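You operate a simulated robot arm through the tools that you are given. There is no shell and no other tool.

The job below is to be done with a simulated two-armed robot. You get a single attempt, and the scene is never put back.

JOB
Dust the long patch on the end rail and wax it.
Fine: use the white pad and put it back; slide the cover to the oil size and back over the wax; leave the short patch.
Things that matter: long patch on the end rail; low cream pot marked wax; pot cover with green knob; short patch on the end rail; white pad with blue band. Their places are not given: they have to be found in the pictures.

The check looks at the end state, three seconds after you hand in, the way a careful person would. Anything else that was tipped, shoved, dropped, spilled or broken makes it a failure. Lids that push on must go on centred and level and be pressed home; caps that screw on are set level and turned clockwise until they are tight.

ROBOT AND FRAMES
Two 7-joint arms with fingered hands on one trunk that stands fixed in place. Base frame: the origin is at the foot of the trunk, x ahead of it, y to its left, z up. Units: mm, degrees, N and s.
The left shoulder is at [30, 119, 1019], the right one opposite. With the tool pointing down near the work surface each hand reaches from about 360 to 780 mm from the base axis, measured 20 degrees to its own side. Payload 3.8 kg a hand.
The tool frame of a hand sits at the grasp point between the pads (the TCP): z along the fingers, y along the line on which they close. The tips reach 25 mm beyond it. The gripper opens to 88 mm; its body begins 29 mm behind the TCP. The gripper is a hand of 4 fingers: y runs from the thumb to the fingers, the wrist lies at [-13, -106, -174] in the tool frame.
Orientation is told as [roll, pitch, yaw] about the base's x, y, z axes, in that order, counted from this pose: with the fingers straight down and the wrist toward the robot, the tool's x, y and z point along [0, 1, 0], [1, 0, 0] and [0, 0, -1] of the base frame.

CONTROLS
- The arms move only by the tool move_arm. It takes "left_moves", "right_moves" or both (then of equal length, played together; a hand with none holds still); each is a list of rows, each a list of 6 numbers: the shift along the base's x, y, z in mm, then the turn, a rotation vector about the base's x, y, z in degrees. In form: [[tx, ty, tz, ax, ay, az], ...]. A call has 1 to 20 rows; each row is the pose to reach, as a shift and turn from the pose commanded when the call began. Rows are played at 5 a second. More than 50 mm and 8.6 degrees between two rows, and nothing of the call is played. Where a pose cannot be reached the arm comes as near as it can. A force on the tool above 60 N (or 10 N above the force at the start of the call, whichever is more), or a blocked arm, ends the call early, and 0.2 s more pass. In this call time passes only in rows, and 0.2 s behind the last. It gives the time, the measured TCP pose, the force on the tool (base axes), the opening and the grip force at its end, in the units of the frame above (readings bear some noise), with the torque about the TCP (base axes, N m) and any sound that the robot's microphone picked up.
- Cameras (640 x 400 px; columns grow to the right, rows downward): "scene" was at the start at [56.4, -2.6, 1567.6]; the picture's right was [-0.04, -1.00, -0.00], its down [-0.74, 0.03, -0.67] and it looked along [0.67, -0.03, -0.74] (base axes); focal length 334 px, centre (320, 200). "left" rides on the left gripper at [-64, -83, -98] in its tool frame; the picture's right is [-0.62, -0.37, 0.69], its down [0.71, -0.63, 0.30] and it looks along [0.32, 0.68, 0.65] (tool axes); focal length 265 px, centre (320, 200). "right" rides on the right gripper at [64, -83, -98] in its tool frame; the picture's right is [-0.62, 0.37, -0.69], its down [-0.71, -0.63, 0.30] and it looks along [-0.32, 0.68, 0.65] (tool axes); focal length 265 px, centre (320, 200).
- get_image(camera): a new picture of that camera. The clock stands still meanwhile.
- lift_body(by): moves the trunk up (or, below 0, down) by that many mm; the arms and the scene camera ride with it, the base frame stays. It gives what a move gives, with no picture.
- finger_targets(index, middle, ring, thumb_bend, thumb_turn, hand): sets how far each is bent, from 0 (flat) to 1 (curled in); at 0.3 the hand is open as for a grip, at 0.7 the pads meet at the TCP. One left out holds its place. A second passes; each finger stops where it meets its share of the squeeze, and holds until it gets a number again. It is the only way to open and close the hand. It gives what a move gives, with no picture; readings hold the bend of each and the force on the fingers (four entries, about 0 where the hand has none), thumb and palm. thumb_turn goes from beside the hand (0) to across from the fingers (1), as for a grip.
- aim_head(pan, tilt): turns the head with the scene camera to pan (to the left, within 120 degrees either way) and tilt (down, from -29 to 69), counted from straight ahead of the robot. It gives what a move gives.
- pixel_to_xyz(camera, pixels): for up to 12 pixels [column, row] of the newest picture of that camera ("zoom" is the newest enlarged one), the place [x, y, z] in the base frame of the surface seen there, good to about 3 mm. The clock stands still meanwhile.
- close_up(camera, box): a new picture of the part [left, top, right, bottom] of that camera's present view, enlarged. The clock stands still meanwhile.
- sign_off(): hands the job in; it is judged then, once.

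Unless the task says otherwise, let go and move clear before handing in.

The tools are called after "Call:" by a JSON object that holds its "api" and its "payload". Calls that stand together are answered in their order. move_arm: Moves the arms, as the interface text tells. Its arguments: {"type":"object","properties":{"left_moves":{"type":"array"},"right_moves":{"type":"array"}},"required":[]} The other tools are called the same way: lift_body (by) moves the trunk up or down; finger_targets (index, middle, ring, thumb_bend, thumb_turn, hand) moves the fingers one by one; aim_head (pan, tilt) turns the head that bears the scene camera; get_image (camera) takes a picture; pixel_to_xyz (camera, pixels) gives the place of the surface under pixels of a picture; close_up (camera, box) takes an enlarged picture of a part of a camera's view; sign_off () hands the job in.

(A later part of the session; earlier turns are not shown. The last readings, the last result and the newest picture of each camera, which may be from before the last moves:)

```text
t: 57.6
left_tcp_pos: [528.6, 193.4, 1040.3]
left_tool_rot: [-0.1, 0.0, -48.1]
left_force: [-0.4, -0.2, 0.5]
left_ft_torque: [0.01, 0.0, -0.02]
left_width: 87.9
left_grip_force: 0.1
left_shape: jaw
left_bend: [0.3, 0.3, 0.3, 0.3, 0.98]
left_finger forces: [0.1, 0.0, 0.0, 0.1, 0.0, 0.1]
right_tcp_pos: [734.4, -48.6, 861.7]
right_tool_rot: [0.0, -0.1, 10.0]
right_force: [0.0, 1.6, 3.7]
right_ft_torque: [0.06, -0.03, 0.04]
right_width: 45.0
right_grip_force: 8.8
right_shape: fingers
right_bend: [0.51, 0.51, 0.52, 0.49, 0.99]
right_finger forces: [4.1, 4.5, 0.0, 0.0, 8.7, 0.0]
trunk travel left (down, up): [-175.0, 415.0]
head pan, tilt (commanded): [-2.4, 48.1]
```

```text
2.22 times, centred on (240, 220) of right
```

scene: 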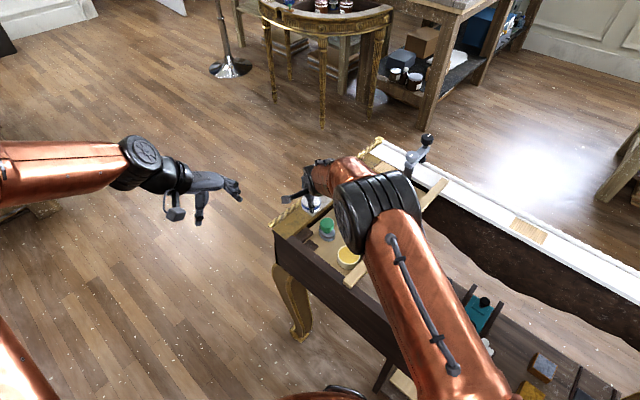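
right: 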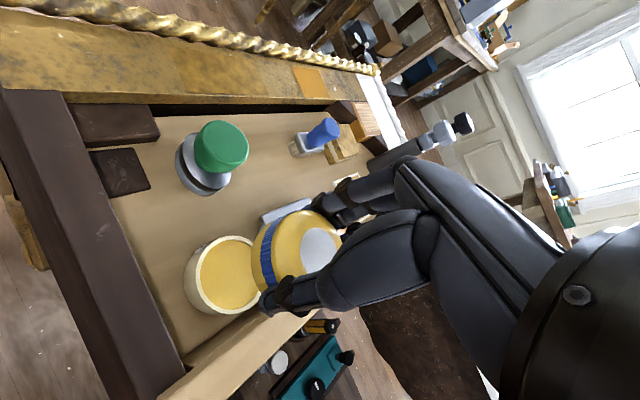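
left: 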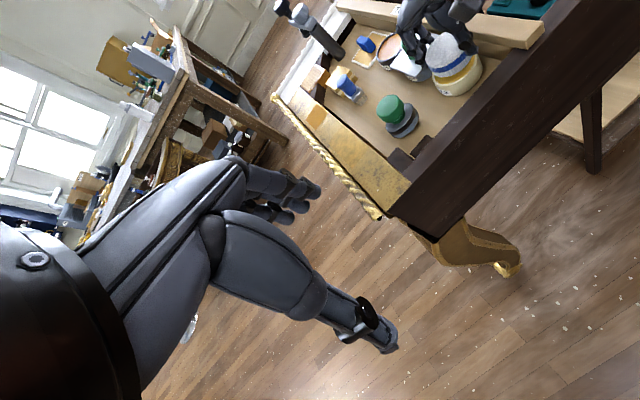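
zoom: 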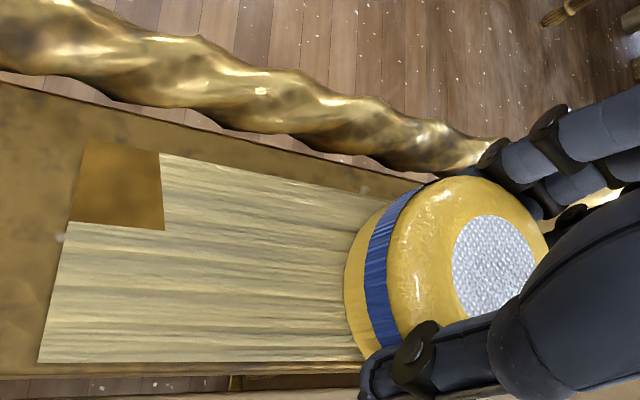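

The wax covers the patch except for the outer near corner cell (115,190). I'll make a return stroke slightly further outward to cover it.

Call:
{"api": "move_arm", "payload": {"right_moves": [[-2.1, 3.5, 0, 0, 0, 0], [-5.7, 8.5, 0, 0, 0, 0], [-9.2, 13.4, 0, 0, 0, 0], [-13.4, 17.7, 0, 0, 0, 0], [-17.7, 21.9, 0, 0, 0, 0], [-21.9, 26.2, 0, 0, 0, 0], [-26.2, 30.4, 0, 0, 0, 0], [-30.4, 34.6, 0, 0, 0, 0], [-34.6, 38.9, 0, 0, 0, 0], [-38.9, 43.1, 0, 0, 0, 0], [-43.1, 47.4, 0, 0, 0, 0], [-47, 52, 0, 0, 0, 0], [-50.2, 55.9, 0, 0, 0, 0], [-53, 58.7, 0, 0, 0, 0], [-51, 57, 0, 0, 0, 0], [-52.3, 59.4, 0, 0, 0, 0]]}}

Call:
{"api": "move_arm", "payload": {"right_moves": [[0, 0, 8, 0, 0, 0], [-6, -8, 40, 0, 0, 0], [-25, -30, 60, 0, 0, 0], [-45, -65, 70, 0, 0, 0]]}}

Call:
{"api": "close_up", "payload": {"camera": "left", "box": [290, 70, 420, 180]}}

Call:
{"api": "get_image", "payload": {"camera": "right"}}

```text
t: 61.0
left_tcp_pos: [525.7, 192.6, 1041.2]
left_tool_rot: [0.1, 0.0, -48.0]
left_force: [0.4, -0.6, 0.0]
left_ft_torque: [0.02, 0.01, 0.01]
left_width: 88.0
left_grip_force: 0.0
left_shape: jaw
left_bend: [0.3, 0.3, 0.3, 0.3, 0.98]
left_finger forces: [0.0, 0.1, 0.1, 0.1, 0.1, 0.0]
right_tcp_pos: [717.1, 12.7, 860.9]
right_tool_rot: [0.0, -0.6, 10.0]
right_force: [2.1, -6.5, 26.9]
right_ft_torque: [-0.05, -0.72, -0.14]
right_width: 29.1
right_grip_force: 13.2
right_shape: fingers
right_bend: [0.55, 0.56, 0.52, 0.56, 1.0]
right_finger forces: [16.1, 10.8, 0.0, 0.0, 0.0, 0.0]
right hand out of reach, approached as far as the arm can: row 4, 5, 6, 7, 8, 9, 10, 11, 12, 13, 14, 15, 16
trunk travel left (down, up): [-175.0, 415.0]
head pan, tilt (commanded): [-2.4, 48.1]
```

```text
t: 62.0
left_tcp_pos: [527.9, 191.4, 1039.0]
left_tool_rot: [0.1, -0.1, -48.0]
left_force: [-0.7, -0.3, -0.3]
left_ft_torque: [0.0, 0.01, -0.03]
left_width: 87.9
left_grip_force: 0.0
left_shape: jaw
left_bend: [0.3, 0.3, 0.3, 0.3, 0.98]
left_finger forces: [0.1, 0.0, 0.0, 0.0, 0.0, 0.0]
right_tcp_pos: [739.8, -34.2, 914.9]
right_tool_rot: [0.0, 0.2, 10.1]
right_force: [0.1, 0.3, 0.2]
right_ft_torque: [0.05, 0.02, 0.01]
right_width: 28.5
right_grip_force: 0.2
right_shape: fingers
right_bend: [0.56, 0.56, 0.52, 0.56, 1.0]
right_finger forces: [0.1, 0.0, 0.0, 0.1, 0.0, 0.0]
right hand out of reach, approached as far as the arm can: row 2, 3, 4
trunk travel left (down, up): [-175.0, 415.0]
head pan, tilt (commanded): [-2.4, 48.1]
```

```text
3.64 times, centred on (355, 125) of left
```

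zoom: 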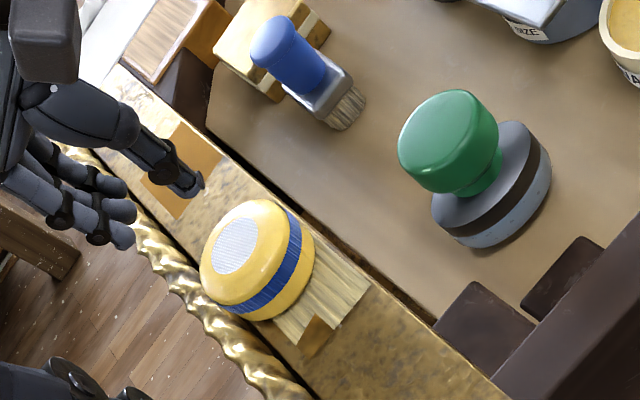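

```text
taken
```

right: 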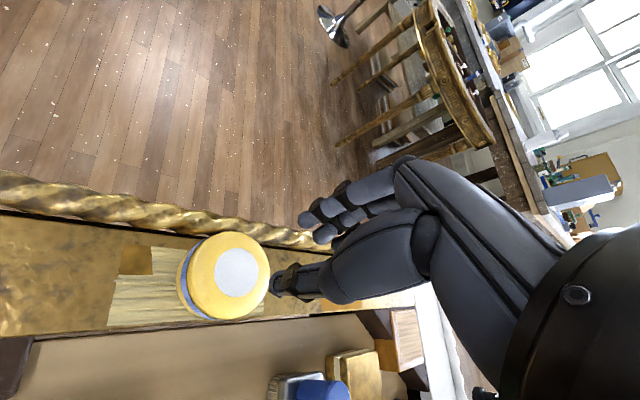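

The arm ran into a reach limit on that stroke and the pad slipped out of the hand; it now stands upright on the rail on top of the patch, at about (260,255) in the left zoom. The hand is at (740,-34,915), empty. I'll look at the whole scene to see the arm's state before moving.

Call:
{"api": "get_image", "payload": {"camera": "scene"}}

Call:
{"api": "get_image", "payload": {"camera": "left"}}

Call:
{"api": "close_up", "payload": {"camera": "right", "box": [100, 180, 340, 340]}}

```text
taken
```

scene: 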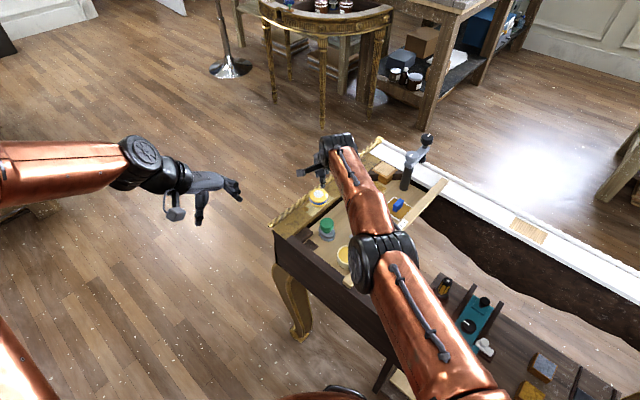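

```text
taken
```

left: 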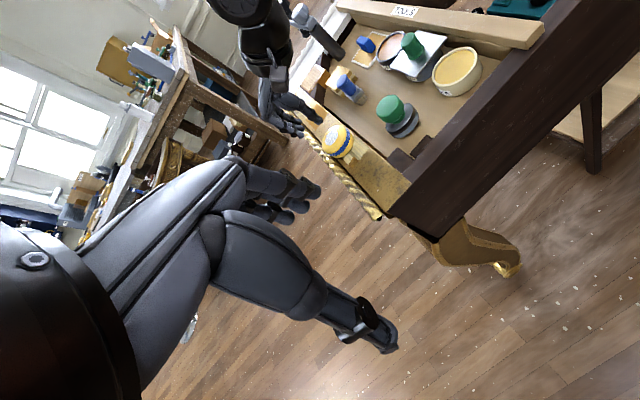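

```text
2.50 times, centred on (220, 260) of right
```

zoom: 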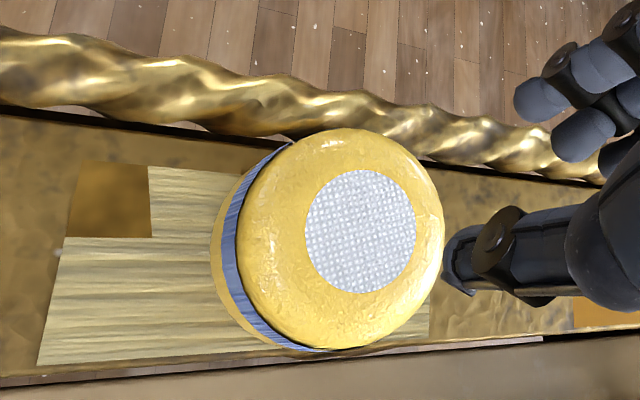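

The right arm is stretched almost straight, which is why it stuck; the pad is upright on the waxed patch and the corner cell is still unwaxed. I'll draw the hand straight back toward the robot in small steps at this height.

Call:
{"api": "move_arm", "payload": {"right_moves": [[-5, 0, 3, 0, 0, 0], [-12, -1, 6, 0, 0, 0], [-20, -2, 9, 0, 0, 0], [-30, -3, 12, 0, 0, 0], [-40, -4, 15, 0, 0, 0], [-50, -5, 18, 0, 0, 0]]}}

Call:
{"api": "get_image", "payload": {"camera": "scene"}}

```text
t: 63.4
left_tcp_pos: [527.1, 193.2, 1040.5]
left_tool_rot: [-0.1, 0.0, -48.0]
left_force: [-0.1, 0.3, -0.2]
left_ft_torque: [-0.01, -0.03, -0.03]
left_width: 87.7
left_grip_force: 0.0
left_shape: jaw
left_bend: [0.3, 0.3, 0.3, 0.3, 0.98]
left_finger forces: [0.1, 0.0, 0.0, 0.0, 0.1, 0.0]
right_tcp_pos: [690.1, -38.0, 934.2]
right_tool_rot: [0.0, 0.0, 10.0]
right_force: [0.3, 0.1, 0.4]
right_ft_torque: [-0.01, 0.0, -0.01]
right_width: 29.0
right_grip_force: 0.1
right_shape: fingers
right_bend: [0.56, 0.56, 0.52, 0.56, 1.0]
right_finger forces: [0.0, 0.0, 0.0, 0.0, 0.0, 0.0]
right hand out of reach, approached as far as the arm can: row 1, 2, 3
trunk travel left (down, up): [-175.0, 415.0]
head pan, tilt (commanded): [-2.4, 48.1]
```

```text
taken
```

scene: 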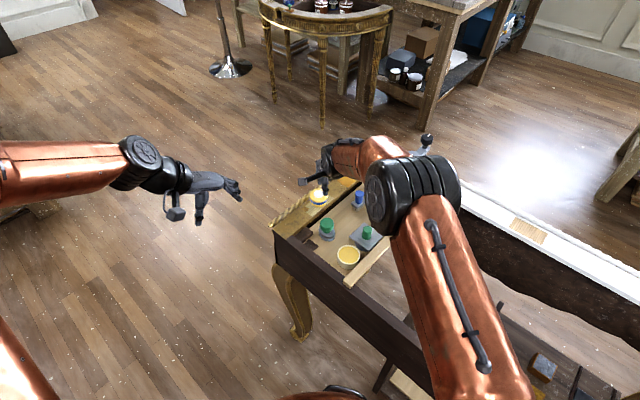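

The arm is bent normally again at (690,-38,934). I'll look at the pad on the rail and measure it for a fresh grip.

Call:
{"api": "get_image", "payload": {"camera": "right"}}

Call:
{"api": "close_up", "payload": {"camera": "left", "box": [290, 80, 410, 180]}}

Call:
{"api": "close_up", "payload": {"camera": "scene", "box": [270, 160, 380, 250]}}

```text
taken
```

right: 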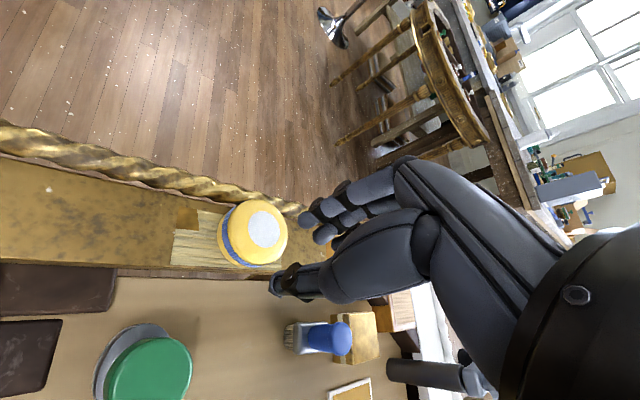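

```text
4.00 times, centred on (350, 130) of left
```

zoom: 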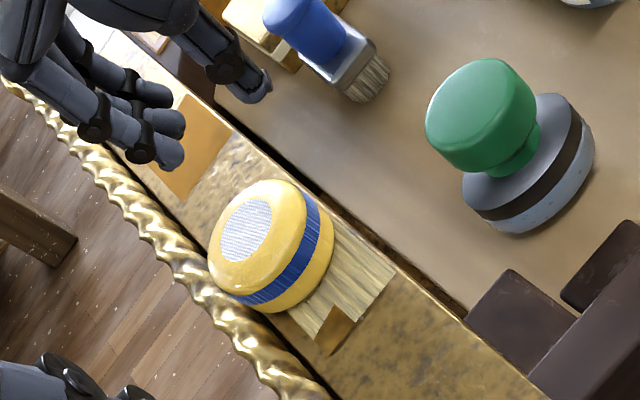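

```text
4.44 times, centred on (325, 205) of scene
```

zoom: 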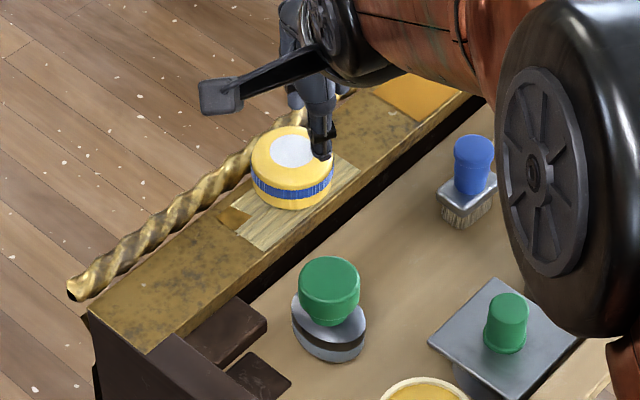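

The pad stands level on the rail against the rope. I'll measure its top and edges in the scene zoom, and in the right view.

Call:
{"api": "pixel_to_xyz", "payload": {"camera": "zoom", "pixels": [[292, 150], [255, 160], [290, 128], [330, 165], [290, 178], [290, 205], [258, 190], [330, 190], [265, 140], [220, 190], [355, 165], [310, 180]]}}

Call:
{"api": "pixel_to_xyz", "payload": {"camera": "right", "pixels": [[264, 229], [250, 203], [284, 235], [270, 262], [235, 230], [225, 235], [225, 215], [245, 265], [275, 212], [240, 205], [280, 250], [187, 218]]}}

```text
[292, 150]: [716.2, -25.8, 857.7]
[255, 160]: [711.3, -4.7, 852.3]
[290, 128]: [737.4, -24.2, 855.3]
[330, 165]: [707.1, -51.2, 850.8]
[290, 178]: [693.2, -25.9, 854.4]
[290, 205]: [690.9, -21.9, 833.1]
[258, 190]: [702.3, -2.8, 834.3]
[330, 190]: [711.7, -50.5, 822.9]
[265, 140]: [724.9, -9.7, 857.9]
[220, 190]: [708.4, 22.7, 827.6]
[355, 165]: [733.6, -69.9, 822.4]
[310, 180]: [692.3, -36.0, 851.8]
```

```text
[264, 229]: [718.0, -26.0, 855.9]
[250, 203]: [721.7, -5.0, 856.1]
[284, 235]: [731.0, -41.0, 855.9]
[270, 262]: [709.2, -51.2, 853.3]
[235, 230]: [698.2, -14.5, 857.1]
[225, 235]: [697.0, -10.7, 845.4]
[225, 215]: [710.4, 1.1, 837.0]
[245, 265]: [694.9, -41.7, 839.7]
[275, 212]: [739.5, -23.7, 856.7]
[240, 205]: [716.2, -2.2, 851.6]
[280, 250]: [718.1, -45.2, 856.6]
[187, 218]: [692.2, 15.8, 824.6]
```

The pad is level at centre (716,-26), top z 856, so it can be gripped where it stands. I'll open the fingers and move above it.

Call:
{"api": "finger_targets", "payload": {"hand": "right", "index": 0.39, "middle": 0.39, "ring": 0.39, "thumb_bend": 0.38}}

Call:
{"api": "move_arm", "payload": {"right_moves": [[13, 6, -10, 0, 0, 0], [26, 12, -25, 0, 0, 0], [26, 12, -38, 0, 0, 0]]}}

Call:
{"api": "close_up", "payload": {"camera": "left", "box": [290, 60, 410, 170]}}

Call:
{"api": "get_image", "payload": {"camera": "right"}}

```text
t: 64.4
left_tcp_pos: [528.4, 192.7, 1039.5]
left_tool_rot: [-0.1, 0.1, -47.9]
left_force: [-1.2, -0.2, 0.2]
left_ft_torque: [0.0, 0.03, 0.0]
left_width: 87.8
left_grip_force: 0.0
left_shape: jaw
left_bend: [0.3, 0.3, 0.3, 0.3, 0.98]
left_finger forces: [0.1, 0.0, 0.0, 0.1, 0.1, 0.1]
right_tcp_pos: [690.1, -37.4, 932.9]
right_tool_rot: [-0.1, 0.0, 10.2]
right_force: [-1.0, 0.2, -0.4]
right_ft_torque: [-0.02, -0.03, -0.02]
right_width: 66.0
right_grip_force: 0.0
right_shape: fingers
right_bend: [0.39, 0.39, 0.39, 0.38, 0.99]
right_finger forces: [0.0, 0.0, 0.1, 0.0, 0.0, 0.0]
trunk travel left (down, up): [-175.0, 415.0]
head pan, tilt (commanded): [-2.4, 48.1]
```

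```text
t: 65.2
left_tcp_pos: [527.6, 193.5, 1038.8]
left_tool_rot: [0.0, 0.0, -48.0]
left_force: [0.2, 0.1, 0.3]
left_ft_torque: [-0.01, 0.0, 0.0]
left_width: 87.9
left_grip_force: 0.1
left_shape: jaw
left_bend: [0.3, 0.3, 0.3, 0.3, 0.98]
left_finger forces: [0.0, 0.0, 0.0, 0.0, 0.1, 0.1]
right_tcp_pos: [717.6, -25.0, 894.4]
right_tool_rot: [0.0, 0.1, 10.0]
right_force: [-1.0, 0.5, 0.0]
right_ft_torque: [-0.01, 0.01, 0.0]
right_width: 65.9
right_grip_force: 0.0
right_shape: fingers
right_bend: [0.39, 0.39, 0.39, 0.38, 0.99]
right_finger forces: [0.0, 0.1, 0.0, 0.0, 0.0, 0.0]
trunk travel left (down, up): [-175.0, 415.0]
head pan, tilt (commanded): [-2.4, 48.1]
```

```text
3.64 times, centred on (350, 115) of left
```

zoom: 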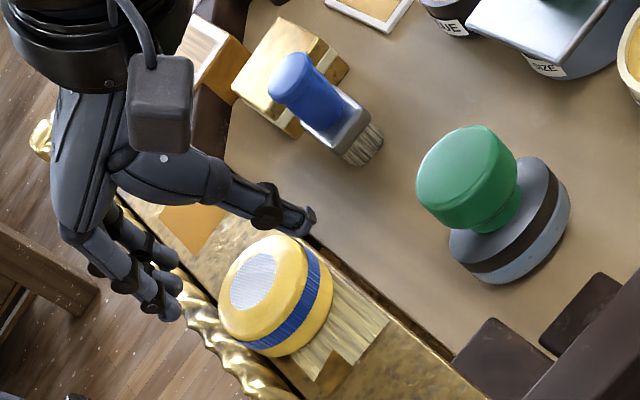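

```text
taken
```

right: 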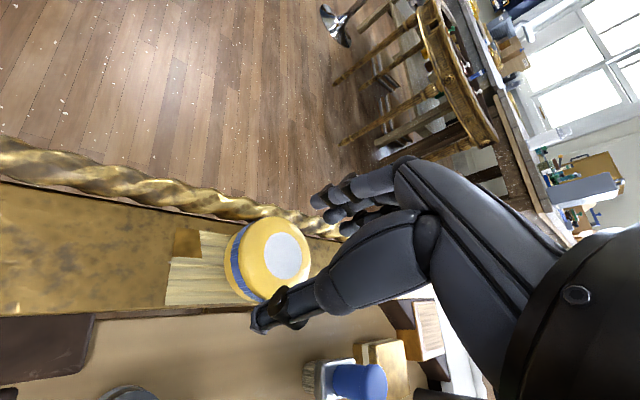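

The hand is centred over the pad. I'll descend to z about 864 in two steps, keeping the tips above the rope.

Call:
{"api": "move_arm", "payload": {"right_moves": [[-0.5, -0.5, -16, 0, 0, 0], [-0.5, -0.5, -31, 0, 0, 0]]}}

Call:
{"api": "close_up", "payload": {"camera": "left", "box": [290, 70, 390, 160]}}

Call:
{"api": "close_up", "payload": {"camera": "right", "box": [200, 170, 380, 320]}}

```text
t: 65.8
left_tcp_pos: [528.6, 193.8, 1038.9]
left_tool_rot: [0.0, 0.0, -48.1]
left_force: [0.3, -0.2, -0.5]
left_ft_torque: [-0.01, 0.0, -0.05]
left_width: 87.6
left_grip_force: 0.1
left_shape: jaw
left_bend: [0.3, 0.3, 0.3, 0.3, 0.98]
left_finger forces: [0.1, 0.1, 0.0, 0.1, 0.0, 0.1]
right_tcp_pos: [715.7, -26.7, 863.3]
right_tool_rot: [0.0, 0.0, 10.0]
right_force: [-0.1, -0.3, 0.0]
right_ft_torque: [0.02, 0.02, 0.0]
right_width: 66.1
right_grip_force: 0.0
right_shape: fingers
right_bend: [0.39, 0.39, 0.39, 0.38, 0.99]
right_finger forces: [0.1, 0.1, 0.0, 0.1, 0.0, 0.0]
trunk travel left (down, up): [-175.0, 415.0]
head pan, tilt (commanded): [-2.4, 48.1]
```

```text
4.44 times, centred on (340, 115) of left
```

zoom: 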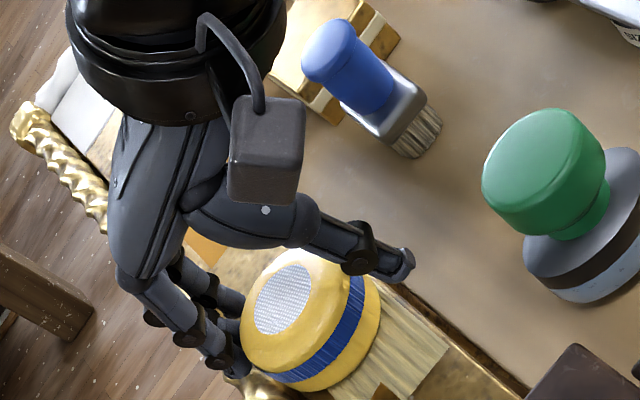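

```text
2.67 times, centred on (290, 245) of right
```

zoom: 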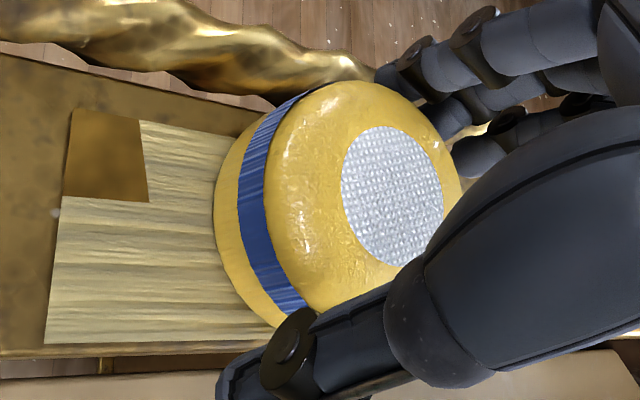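

The pad is between fingers and thumb. I'll close in stages again.

Call:
{"api": "finger_targets", "payload": {"hand": "right", "index": 0.44, "middle": 0.44, "thumb_bend": 0.46}}

Call:
{"api": "finger_targets", "payload": {"hand": "right", "index": 0.57, "middle": 0.57, "thumb_bend": 0.57}}

Call:
{"api": "close_up", "payload": {"camera": "left", "box": [290, 70, 390, 160]}}

Call:
{"api": "close_up", "payload": {"camera": "right", "box": [200, 170, 380, 320]}}

```text
t: 66.8
left_tcp_pos: [527.3, 192.9, 1039.4]
left_tool_rot: [0.0, 0.0, -48.0]
left_force: [0.1, 0.1, 0.3]
left_ft_torque: [-0.03, -0.02, 0.0]
left_width: 87.9
left_grip_force: 0.1
left_shape: jaw
left_bend: [0.3, 0.3, 0.3, 0.3, 0.98]
left_finger forces: [0.0, 0.1, 0.0, 0.0, 0.0, 0.0]
right_tcp_pos: [716.6, -27.1, 863.4]
right_tool_rot: [0.0, 0.0, 9.9]
right_force: [-0.4, 0.1, 0.9]
right_ft_torque: [0.01, 0.01, -0.01]
right_width: 52.8
right_grip_force: 0.1
right_shape: fingers
right_bend: [0.44, 0.44, 0.39, 0.46, 0.99]
right_finger forces: [0.1, 0.0, 0.1, 0.0, 0.0, 0.0]
trunk travel left (down, up): [-175.0, 415.0]
head pan, tilt (commanded): [-2.4, 48.1]
```

```text
t: 67.8
left_tcp_pos: [528.0, 193.2, 1039.1]
left_tool_rot: [-0.1, 0.0, -48.0]
left_force: [0.1, -0.2, -0.7]
left_ft_torque: [0.01, 0.01, 0.02]
left_width: 87.7
left_grip_force: 0.1
left_shape: jaw
left_bend: [0.3, 0.3, 0.3, 0.3, 0.98]
left_finger forces: [0.0, 0.1, 0.0, 0.1, 0.0, 0.0]
right_tcp_pos: [715.5, -26.3, 863.7]
right_tool_rot: [-0.1, 0.0, 9.9]
right_force: [0.2, -0.1, 2.0]
right_ft_torque: [0.04, -0.07, -0.02]
right_width: 46.9
right_grip_force: 8.1
right_shape: fingers
right_bend: [0.49, 0.51, 0.39, 0.48, 1.0]
right_finger forces: [4.3, 3.9, 0.0, 0.0, 7.9, 0.1]
trunk travel left (down, up): [-175.0, 415.0]
head pan, tilt (commanded): [-2.4, 48.1]
```

```text
4.44 times, centred on (340, 115) of left
```

zoom: 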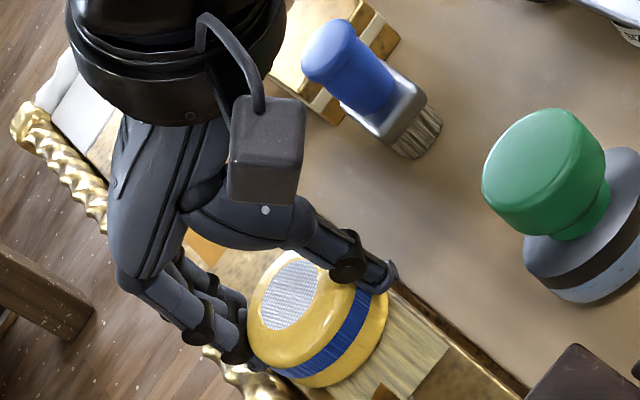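

```text
2.67 times, centred on (290, 245) of right
```

zoom: 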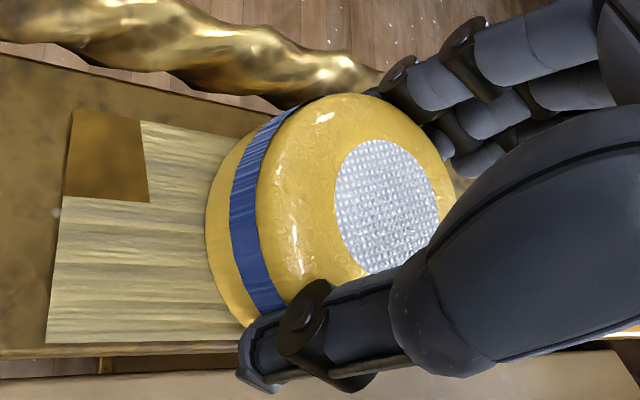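

The grip is firm again (4.3, 3.9 and 7.9 N). I'll press lightly and slide the pad to the unwaxed corner, with a small back-and-forth there.

Call:
{"api": "move_arm", "payload": {"right_moves": [[0, 0, -1, 0, 0, 0], [-4, 4.5, -1.2, 0, 0, 0], [-8, 9, -1.2, 0, 0, 0], [-12, 13, -1.2, 0, 0, 0], [-16, 17, -1.2, 0, 0, 0], [-20, 21.5, -1.2, 0, 0, 0], [-24, 26, -1.2, 0, 0, 0], [-28, 30, -1.2, 0, 0, 0]]}}

Call:
{"api": "close_up", "payload": {"camera": "right", "box": [200, 170, 380, 320]}}

```text
t: 69.6
left_tcp_pos: [525.9, 193.9, 1037.5]
left_tool_rot: [0.0, 0.0, -48.0]
left_force: [0.2, 0.5, 0.6]
left_ft_torque: [-0.01, 0.03, 0.03]
left_width: 88.0
left_grip_force: 0.1
left_shape: jaw
left_bend: [0.3, 0.3, 0.3, 0.3, 0.98]
left_finger forces: [0.0, 0.1, 0.1, 0.0, 0.1, 0.1]
right_tcp_pos: [688.3, 2.5, 863.2]
right_tool_rot: [0.0, 0.0, 9.9]
right_force: [0.9, -1.9, 3.1]
right_ft_torque: [0.02, -0.06, -0.02]
right_width: 47.0
right_grip_force: 7.8
right_shape: fingers
right_bend: [0.5, 0.51, 0.39, 0.48, 1.0]
right_finger forces: [4.2, 4.2, 0.1, 0.0, 8.2, 0.0]
trunk travel left (down, up): [-175.0, 415.0]
head pan, tilt (commanded): [-2.4, 48.1]
```

```text
2.67 times, centred on (290, 245) of right
```

zoom: 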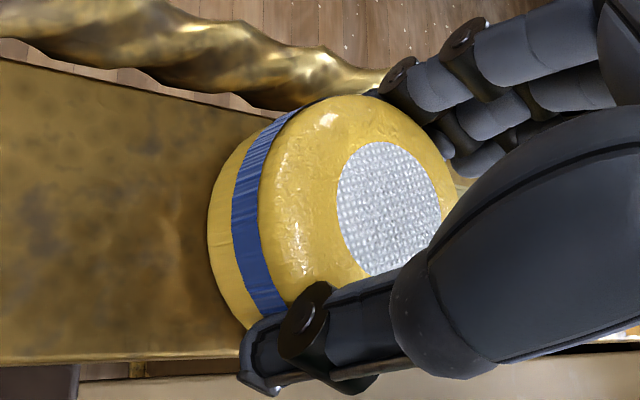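

The pad is over the corner. I'll rub it back and forth there a little, then lift off.

Call:
{"api": "move_arm", "payload": {"right_moves": [[-3, 3.5, 0, 0, 0, 0], [-6, 7, 0, 0, 0, 0], [-3, 4, 0, 0, 0, 0], [1, 0, 0, 0, 0, 0], [5, -4, 0, 0, 0, 0], [9, -8, 0, 0, 0, 0], [5, -4, 0, 0, 0, 0], [1, 0, 0, 0, 0, 0], [-3, 4, 0, 0, 0, 0], [-6, 7, 0, 0, 0, 0]]}}

Call:
{"api": "move_arm", "payload": {"right_moves": [[0, 0, 8, 0, 0, 0], [-6, -8, 35, 0, 0, 0], [-20, -30, 60, 0, 0, 0], [-32, -65, 70, 0, 0, 0]]}}

Call:
{"api": "close_up", "payload": {"camera": "left", "box": [290, 70, 420, 180]}}

Call:
{"api": "get_image", "payload": {"camera": "right"}}

```text
t: 71.8
left_tcp_pos: [527.5, 194.2, 1039.1]
left_tool_rot: [0.1, -0.1, -48.0]
left_force: [0.4, 0.3, 0.3]
left_ft_torque: [0.02, 0.01, 0.0]
left_width: 87.6
left_grip_force: 0.0
left_shape: jaw
left_bend: [0.3, 0.3, 0.3, 0.3, 0.98]
left_finger forces: [0.1, 0.0, 0.1, 0.0, 0.1, 0.0]
right_tcp_pos: [681.4, 10.2, 862.8]
right_tool_rot: [0.0, 0.0, 9.9]
right_force: [1.2, -1.6, 3.1]
right_ft_torque: [0.02, -0.08, -0.02]
right_width: 46.8
right_grip_force: 8.1
right_shape: fingers
right_bend: [0.5, 0.51, 0.39, 0.48, 1.0]
right_finger forces: [4.4, 4.2, 0.1, 0.0, 8.2, 0.0]
trunk travel left (down, up): [-175.0, 415.0]
head pan, tilt (commanded): [-2.4, 48.1]
```

```text
t: 72.8
left_tcp_pos: [527.3, 192.1, 1038.6]
left_tool_rot: [0.0, 0.0, -48.0]
left_force: [0.1, 0.9, -0.1]
left_ft_torque: [-0.01, -0.03, -0.02]
left_width: 87.7
left_grip_force: 0.1
left_shape: jaw
left_bend: [0.3, 0.3, 0.3, 0.3, 0.98]
left_finger forces: [0.0, 0.0, 0.1, 0.1, 0.1, 0.0]
right_tcp_pos: [650.1, -52.9, 932.5]
right_tool_rot: [0.0, 0.0, 10.1]
right_force: [0.1, -0.4, -0.3]
right_ft_torque: [0.03, 0.03, -0.01]
right_width: 46.7
right_grip_force: 8.0
right_shape: fingers
right_bend: [0.5, 0.51, 0.39, 0.48, 1.0]
right_finger forces: [4.2, 3.6, 0.0, 0.0, 8.0, 0.0]
trunk travel left (down, up): [-175.0, 415.0]
head pan, tilt (commanded): [-2.4, 48.1]
```

```text
3.64 times, centred on (355, 125) of left
```

zoom: 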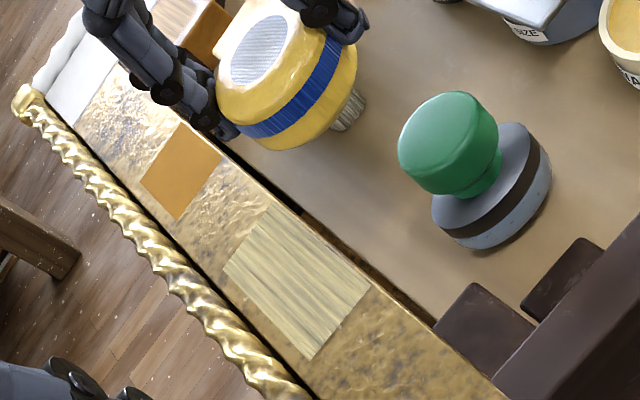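

```text
taken
```

right: 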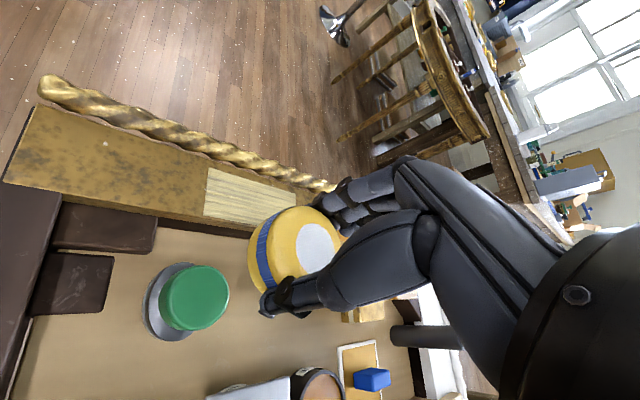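

The long patch is now completely waxed. I'll zoom on the rail to confirm and check the short patch is untouched.

Call:
{"api": "close_up", "payload": {"camera": "left", "box": [300, 90, 400, 170]}}

Call:
{"api": "close_up", "payload": {"camera": "left", "box": [330, 10, 450, 110]}}

```text
5.00 times, centred on (350, 130) of left
```

zoom: 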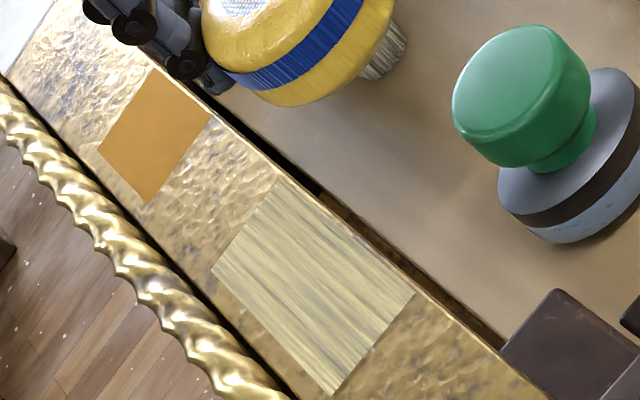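

```text
4.00 times, centred on (390, 60) of left
```

zoom: 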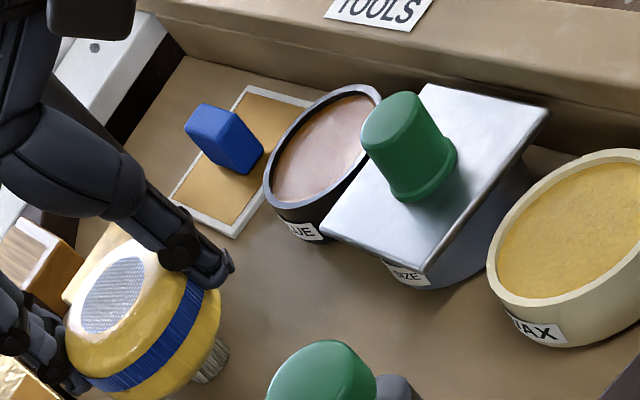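

Both patches look right: the long one is waxed all over and the short one is still orange. I'll carry the pad back above its old place, turning the hand to 42 degrees again.

Call:
{"api": "move_arm", "payload": {"right_moves": [[3, -10, -2, 0, 0, 8], [6, -20, -4, 0, 0, 16], [9, -30, -6, 0, 0, 24], [11.5, -39, -8, 0, 0, 32], [11.5, -39, -25, 0, 0, 32], [11.5, -39, -42, 0, 0, 32]]}}

Call:
{"api": "get_image", "payload": {"camera": "right"}}

Call:
{"api": "get_image", "payload": {"camera": "left"}}

Call:
{"api": "pixel_to_xyz", "payload": {"camera": "right", "pixels": [[295, 235], [270, 230], [255, 250], [268, 275], [285, 212], [320, 220], [250, 265], [262, 240], [275, 280], [330, 240], [300, 210], [310, 262]]}}

Call:
{"api": "close_up", "payload": {"camera": "right", "box": [210, 180, 390, 320]}}

```text
t: 74.2
left_tcp_pos: [527.3, 191.9, 1039.5]
left_tool_rot: [0.0, 0.0, -48.0]
left_force: [0.5, -0.8, -0.1]
left_ft_torque: [0.01, 0.03, 0.02]
left_width: 87.7
left_grip_force: 0.2
left_shape: jaw
left_bend: [0.3, 0.3, 0.3, 0.3, 0.98]
left_finger forces: [0.0, 0.1, 0.0, 0.0, 0.0, 0.0]
right_tcp_pos: [662.8, -95.1, 891.2]
right_tool_rot: [-0.1, 0.0, 42.2]
right_force: [-0.8, 0.3, 0.0]
right_ft_torque: [-0.03, -0.01, -0.01]
right_width: 46.7
right_grip_force: 7.4
right_shape: fingers
right_bend: [0.5, 0.51, 0.39, 0.48, 1.0]
right_finger forces: [4.1, 3.5, 0.0, 0.1, 7.9, 0.1]
trunk travel left (down, up): [-175.0, 415.0]
head pan, tilt (commanded): [-2.4, 48.1]
```

```text
taken
```

right: 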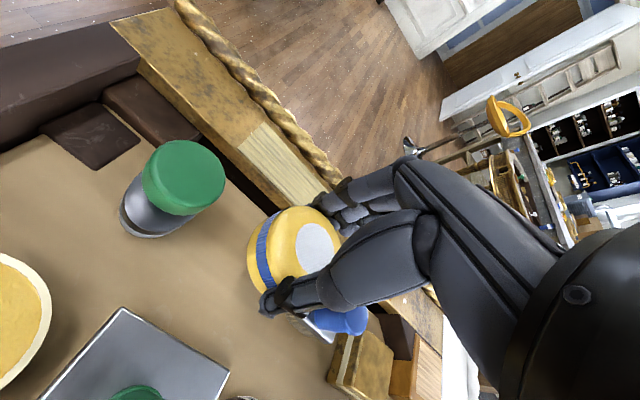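

```text
taken
```

left: 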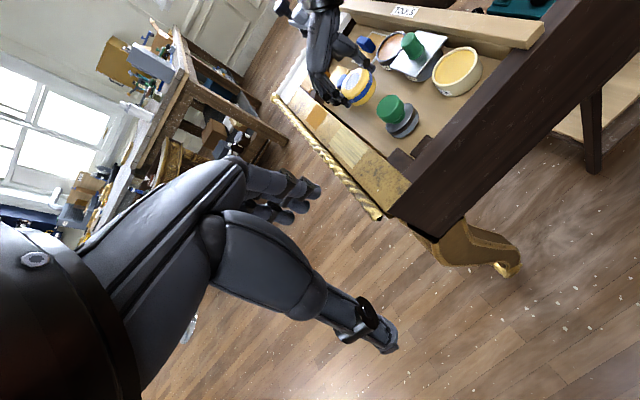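

```text
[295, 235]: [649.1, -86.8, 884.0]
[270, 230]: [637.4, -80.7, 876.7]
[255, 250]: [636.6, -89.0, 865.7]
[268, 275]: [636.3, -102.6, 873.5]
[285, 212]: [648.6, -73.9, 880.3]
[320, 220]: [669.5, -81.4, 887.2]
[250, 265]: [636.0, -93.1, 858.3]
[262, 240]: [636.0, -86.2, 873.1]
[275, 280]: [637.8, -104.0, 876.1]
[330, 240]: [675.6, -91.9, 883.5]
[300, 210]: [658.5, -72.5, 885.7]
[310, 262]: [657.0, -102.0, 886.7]
```

```text
2.86 times, centred on (300, 250) of right
```

zoom: 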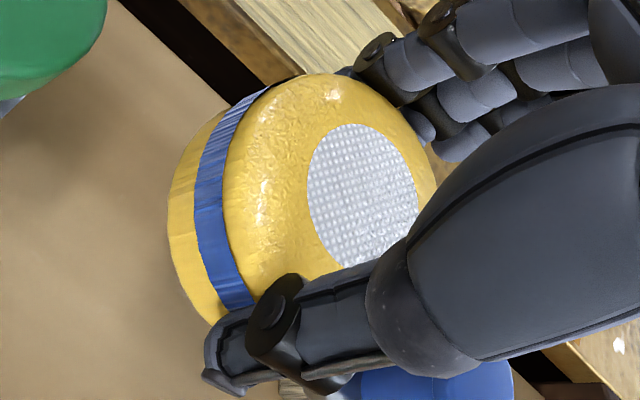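

The held pad is centred at about (661.5,-93.5), matching its original place. I'll lower it to just above the tray.

Call:
{"api": "move_arm", "payload": {"right_moves": [[0, 1, -20, 0, 0, 0], [0, 1, -40, 0, 0, 0], [0, 1, -52, 0, 0, 0]]}}

Call:
{"api": "close_up", "payload": {"camera": "left", "box": [320, 50, 440, 130]}}

Call:
{"api": "move_arm", "payload": {"right_moves": [[0, 0, -2, 0, 0, 0], [0, 0, -4, 0, 0, 0]]}}

```text
t: 75.0
left_tcp_pos: [527.4, 192.8, 1038.6]
left_tool_rot: [0.0, 0.0, -48.0]
left_force: [-0.3, 0.3, 0.1]
left_ft_torque: [0.01, 0.03, -0.01]
left_width: 87.7
left_grip_force: 0.0
left_shape: jaw
left_bend: [0.3, 0.3, 0.3, 0.3, 0.98]
left_finger forces: [0.1, 0.0, 0.0, 0.0, 0.1, 0.0]
right_tcp_pos: [663.0, -92.9, 839.6]
right_tool_rot: [0.0, 0.0, 42.0]
right_force: [0.2, 0.2, 0.3]
right_ft_torque: [-0.02, 0.0, -0.03]
right_width: 46.6
right_grip_force: 7.6
right_shape: fingers
right_bend: [0.5, 0.51, 0.39, 0.48, 1.0]
right_finger forces: [4.1, 3.5, 0.0, 0.1, 7.8, 0.1]
trunk travel left (down, up): [-175.0, 415.0]
head pan, tilt (commanded): [-2.4, 48.1]
```

```text
5.00 times, centred on (380, 90) of left
```

zoom: 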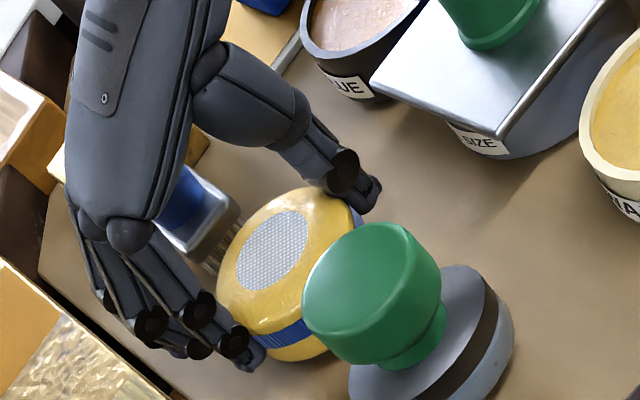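

```text
t: 75.6
left_tcp_pos: [528.5, 192.8, 1038.8]
left_tool_rot: [0.0, 0.0, -48.0]
left_force: [0.2, -0.1, 0.3]
left_ft_torque: [0.0, 0.02, 0.0]
left_width: 88.0
left_grip_force: 0.0
left_shape: jaw
left_bend: [0.3, 0.3, 0.3, 0.3, 0.98]
left_finger forces: [0.0, 0.0, 0.0, 0.0, 0.0, 0.0]
right_tcp_pos: [663.2, -91.1, 835.0]
right_tool_rot: [0.0, 0.0, 42.0]
right_force: [-0.5, -0.2, 0.7]
right_ft_torque: [-0.02, 0.02, 0.01]
right_width: 46.7
right_grip_force: 7.9
right_shape: fingers
right_bend: [0.5, 0.51, 0.39, 0.48, 1.0]
right_finger forces: [4.1, 3.5, 0.0, 0.0, 7.8, 0.0]
trunk travel left (down, up): [-175.0, 415.0]
head pan, tilt (commanded): [-2.4, 48.1]
```

The pad is just above the tray beside the duster. I'll lower the last couple of millimetres until it touches.

Call:
{"api": "move_arm", "payload": {"right_moves": [[0, 0, -1, 0, 0, 0]]}}

Call:
{"api": "move_arm", "payload": {"right_moves": [[0, 0, -1, 0, 0, 0]]}}

Call:
{"api": "close_up", "payload": {"camera": "left", "box": [320, 50, 440, 130]}}

```text
t: 76.0
left_tcp_pos: [527.6, 193.6, 1037.9]
left_tool_rot: [0.0, -0.1, -48.0]
left_force: [0.5, -0.5, -0.8]
left_ft_torque: [0.0, -0.01, 0.02]
left_width: 87.9
left_grip_force: 0.0
left_shape: jaw
left_bend: [0.3, 0.3, 0.3, 0.3, 0.98]
left_finger forces: [0.0, 0.1, 0.0, 0.1, 0.1, 0.1]
right_tcp_pos: [662.6, -90.9, 833.9]
right_tool_rot: [0.1, 0.1, 42.1]
right_force: [-0.7, 0.1, 1.4]
right_ft_torque: [0.01, -0.03, 0.01]
right_width: 46.7
right_grip_force: 7.9
right_shape: fingers
right_bend: [0.5, 0.51, 0.39, 0.48, 1.0]
right_finger forces: [4.1, 3.5, 0.0, 0.0, 8.1, 0.0]
trunk travel left (down, up): [-175.0, 415.0]
head pan, tilt (commanded): [-2.4, 48.1]
```

```text
t: 76.4
left_tcp_pos: [526.9, 193.3, 1039.2]
left_tool_rot: [0.1, 0.0, -47.9]
left_force: [-0.2, -0.7, 0.3]
left_ft_torque: [-0.01, 0.0, 0.0]
left_width: 87.8
left_grip_force: 0.1
left_shape: jaw
left_bend: [0.3, 0.3, 0.3, 0.3, 0.98]
left_finger forces: [0.1, 0.1, 0.0, 0.0, 0.0, 0.0]
right_tcp_pos: [662.9, -92.8, 832.3]
right_tool_rot: [0.0, -0.1, 42.0]
right_force: [-0.3, -0.4, 6.0]
right_ft_torque: [0.02, -0.02, 0.0]
right_width: 46.9
right_grip_force: 8.6
right_shape: fingers
right_bend: [0.5, 0.51, 0.39, 0.48, 1.0]
right_finger forces: [4.0, 3.6, 0.1, 0.0, 8.6, 0.1]
trunk travel left (down, up): [-175.0, 415.0]
head pan, tilt (commanded): [-2.4, 48.1]
```

```text
5.00 times, centred on (380, 90) of left
```

zoom: 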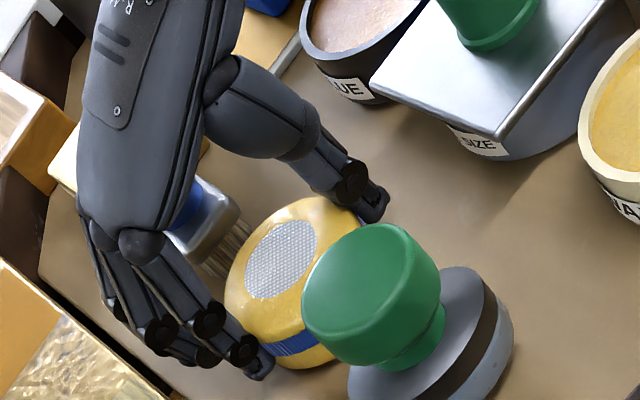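

The pad rests on the tray (6 N contact). I'll open to the same width as at pickup and rise straight up.

Call:
{"api": "finger_targets", "payload": {"hand": "right", "index": 0.405, "middle": 0.405, "thumb_bend": 0.38}}

Call:
{"api": "move_arm", "payload": {"right_moves": [[0, 0, 8, 0, 0, 0], [0, 0, 20, 0, 0, 0], [0, 0, 45, 0, 0, 0], [0, 0, 75, 0, 0, 0], [0, 0, 100, 0, 0, 0]]}}

Call:
{"api": "close_up", "payload": {"camera": "left", "box": [320, 30, 480, 140]}}

Call:
{"api": "get_image", "payload": {"camera": "right"}}

```text
t: 77.4
left_tcp_pos: [528.3, 193.0, 1039.6]
left_tool_rot: [0.0, 0.0, -48.0]
left_force: [0.0, -0.6, 0.1]
left_ft_torque: [-0.02, 0.01, 0.02]
left_width: 88.0
left_grip_force: 0.0
left_shape: jaw
left_bend: [0.3, 0.3, 0.3, 0.3, 0.98]
left_finger forces: [0.1, 0.1, 0.0, 0.0, 0.0, 0.1]
right_tcp_pos: [662.5, -92.6, 832.1]
right_tool_rot: [0.0, 0.1, 42.0]
right_force: [0.0, 0.2, -0.2]
right_ft_torque: [-0.02, 0.0, 0.0]
right_width: 65.2
right_grip_force: 0.1
right_shape: fingers
right_bend: [0.4, 0.4, 0.39, 0.38, 0.99]
right_finger forces: [0.0, 0.0, 0.1, 0.1, 0.1, 0.0]
trunk travel left (down, up): [-175.0, 415.0]
head pan, tilt (commanded): [-2.4, 48.1]
```

```text
t: 78.6
left_tcp_pos: [527.6, 192.6, 1039.0]
left_tool_rot: [0.0, -0.1, -48.0]
left_force: [0.5, 0.8, 0.3]
left_ft_torque: [0.04, 0.0, -0.04]
left_width: 87.8
left_grip_force: 0.1
left_shape: jaw
left_bend: [0.3, 0.3, 0.3, 0.3, 0.98]
left_finger forces: [0.1, 0.1, 0.0, 0.0, 0.0, 0.1]
right_tcp_pos: [661.0, -91.4, 932.8]
right_tool_rot: [0.0, 0.0, 42.0]
right_force: [-1.2, -0.1, 0.0]
right_ft_torque: [0.03, 0.0, 0.04]
right_width: 65.1
right_grip_force: 0.0
right_shape: fingers
right_bend: [0.4, 0.4, 0.39, 0.38, 0.99]
right_finger forces: [0.0, 0.1, 0.1, 0.0, 0.0, 0.1]
trunk travel left (down, up): [-175.0, 415.0]
head pan, tilt (commanded): [-2.4, 48.1]
```

```text
3.64 times, centred on (400, 85) of left
```

zoom: 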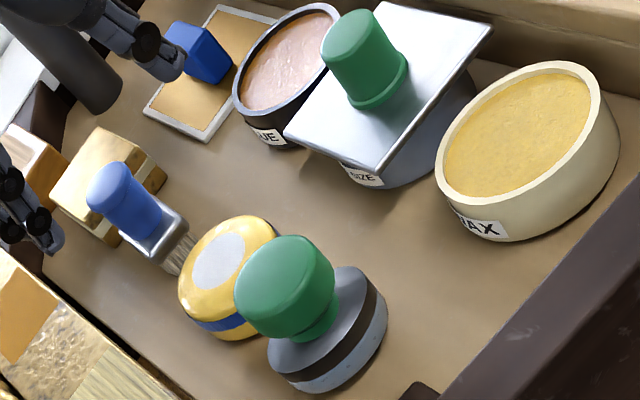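

```text
taken
```

right: 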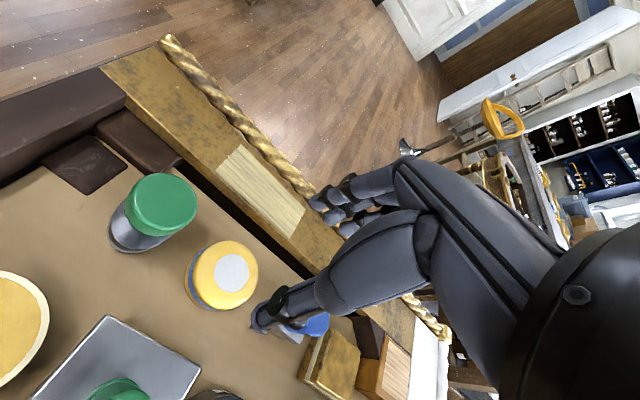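

The pad stands back in its place, upright. I'll now go back above the cover's knob with the hand at zero yaw and the fingers part closed.

Call:
{"api": "move_arm", "payload": {"right_moves": [[-13, -9, 5, 0, 0, -7], [-26, -18, 7, 0, 0, -14], [-39, -27, 7, 0, 0, -21], [-52, -37, 7, 0, 0, -28], [-65, -46, 7, 0, 0, -35], [-78, -55, 7, 0, 0, -42]]}}

Call:
{"api": "finger_targets", "payload": {"hand": "right", "index": 0.48, "middle": 0.48, "ring": 0.48, "thumb_bend": 0.48}}

Call:
{"api": "get_image", "payload": {"camera": "right"}}

Call:
{"api": "get_image", "payload": {"camera": "left"}}

Call:
{"api": "close_up", "payload": {"camera": "left", "box": [360, 10, 500, 110]}}

Call:
{"api": "close_up", "payload": {"camera": "right", "box": [160, 200, 340, 340]}}

```text
t: 80.0
left_tcp_pos: [527.9, 192.6, 1039.1]
left_tool_rot: [0.1, 0.0, -48.0]
left_force: [1.1, 0.1, 1.3]
left_ft_torque: [0.01, 0.02, 0.04]
left_width: 87.8
left_grip_force: 0.1
left_shape: jaw
left_bend: [0.3, 0.3, 0.3, 0.3, 0.98]
left_finger forces: [0.1, 0.1, 0.1, 0.0, 0.0, 0.0]
right_tcp_pos: [582.9, -147.2, 940.6]
right_tool_rot: [0.0, -0.1, -0.1]
right_force: [0.3, -0.2, 0.7]
right_ft_torque: [-0.01, -0.01, -0.03]
right_width: 65.3
right_grip_force: 0.1
right_shape: fingers
right_bend: [0.4, 0.4, 0.39, 0.38, 0.99]
right_finger forces: [0.0, 0.1, 0.0, 0.0, 0.1, 0.0]
trunk travel left (down, up): [-175.0, 415.0]
head pan, tilt (commanded): [-2.4, 48.1]
```

```text
t: 81.0
left_tcp_pos: [528.2, 192.4, 1039.5]
left_tool_rot: [0.0, 0.0, -48.1]
left_force: [0.1, 0.0, -0.4]
left_ft_torque: [0.0, -0.01, -0.03]
left_width: 88.0
left_grip_force: 0.1
left_shape: jaw
left_bend: [0.3, 0.3, 0.3, 0.3, 0.98]
left_finger forces: [0.0, 0.1, 0.0, 0.0, 0.0, 0.0]
right_tcp_pos: [582.7, -147.3, 940.7]
right_tool_rot: [0.0, -0.1, -0.1]
right_force: [0.0, 1.1, 0.2]
right_ft_torque: [-0.01, -0.02, -0.04]
right_width: 46.3
right_grip_force: 0.1
right_shape: fingers
right_bend: [0.48, 0.48, 0.48, 0.48, 1.0]
right_finger forces: [0.1, 0.0, 0.0, 0.0, 0.0, 0.0]
trunk travel left (down, up): [-175.0, 415.0]
head pan, tilt (commanded): [-2.4, 48.1]
```

```text
taken
```

right: 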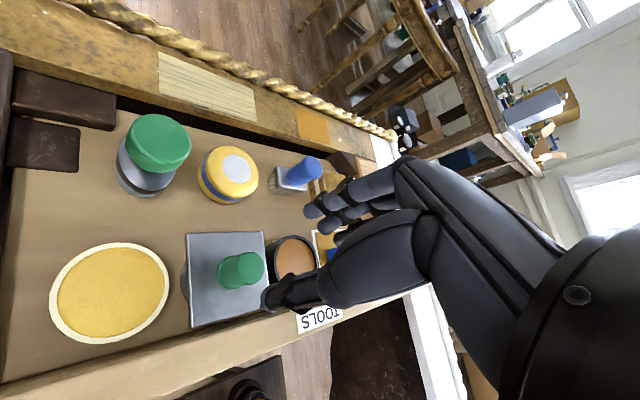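

```text
taken
```

left: 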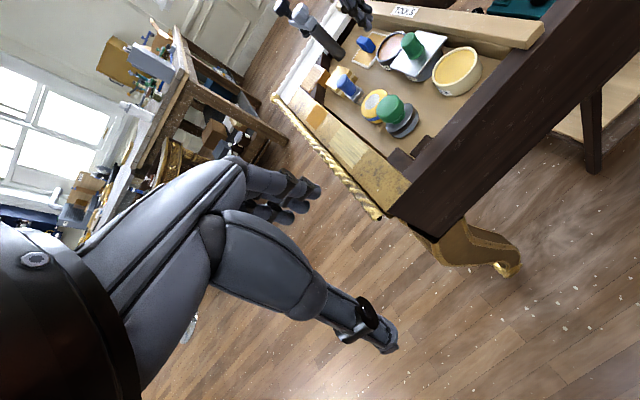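

```text
4.00 times, centred on (430, 60) of left
```

zoom: 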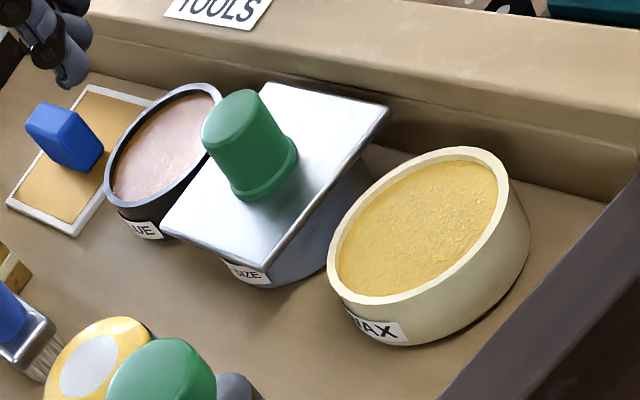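

```text
2.86 times, centred on (250, 270) of right
```

zoom: 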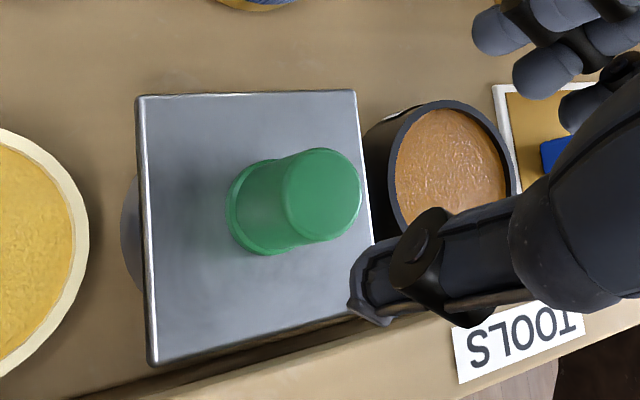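

I'll measure the knob top and the plate corners in this right zoom.

Call:
{"api": "pixel_to_xyz", "payload": {"camera": "zoom", "pixels": [[322, 193], [322, 155], [355, 190], [322, 230], [290, 195], [143, 100], [352, 97], [155, 358], [255, 245], [235, 190], [80, 240], [490, 150]]}}

```text
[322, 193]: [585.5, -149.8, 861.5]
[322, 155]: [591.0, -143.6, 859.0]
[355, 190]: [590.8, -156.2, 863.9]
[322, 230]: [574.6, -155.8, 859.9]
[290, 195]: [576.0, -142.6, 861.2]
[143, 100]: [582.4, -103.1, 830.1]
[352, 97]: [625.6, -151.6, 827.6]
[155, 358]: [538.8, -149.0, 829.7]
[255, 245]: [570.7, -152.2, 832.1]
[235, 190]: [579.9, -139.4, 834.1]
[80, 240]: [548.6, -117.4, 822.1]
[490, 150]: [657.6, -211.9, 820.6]
```

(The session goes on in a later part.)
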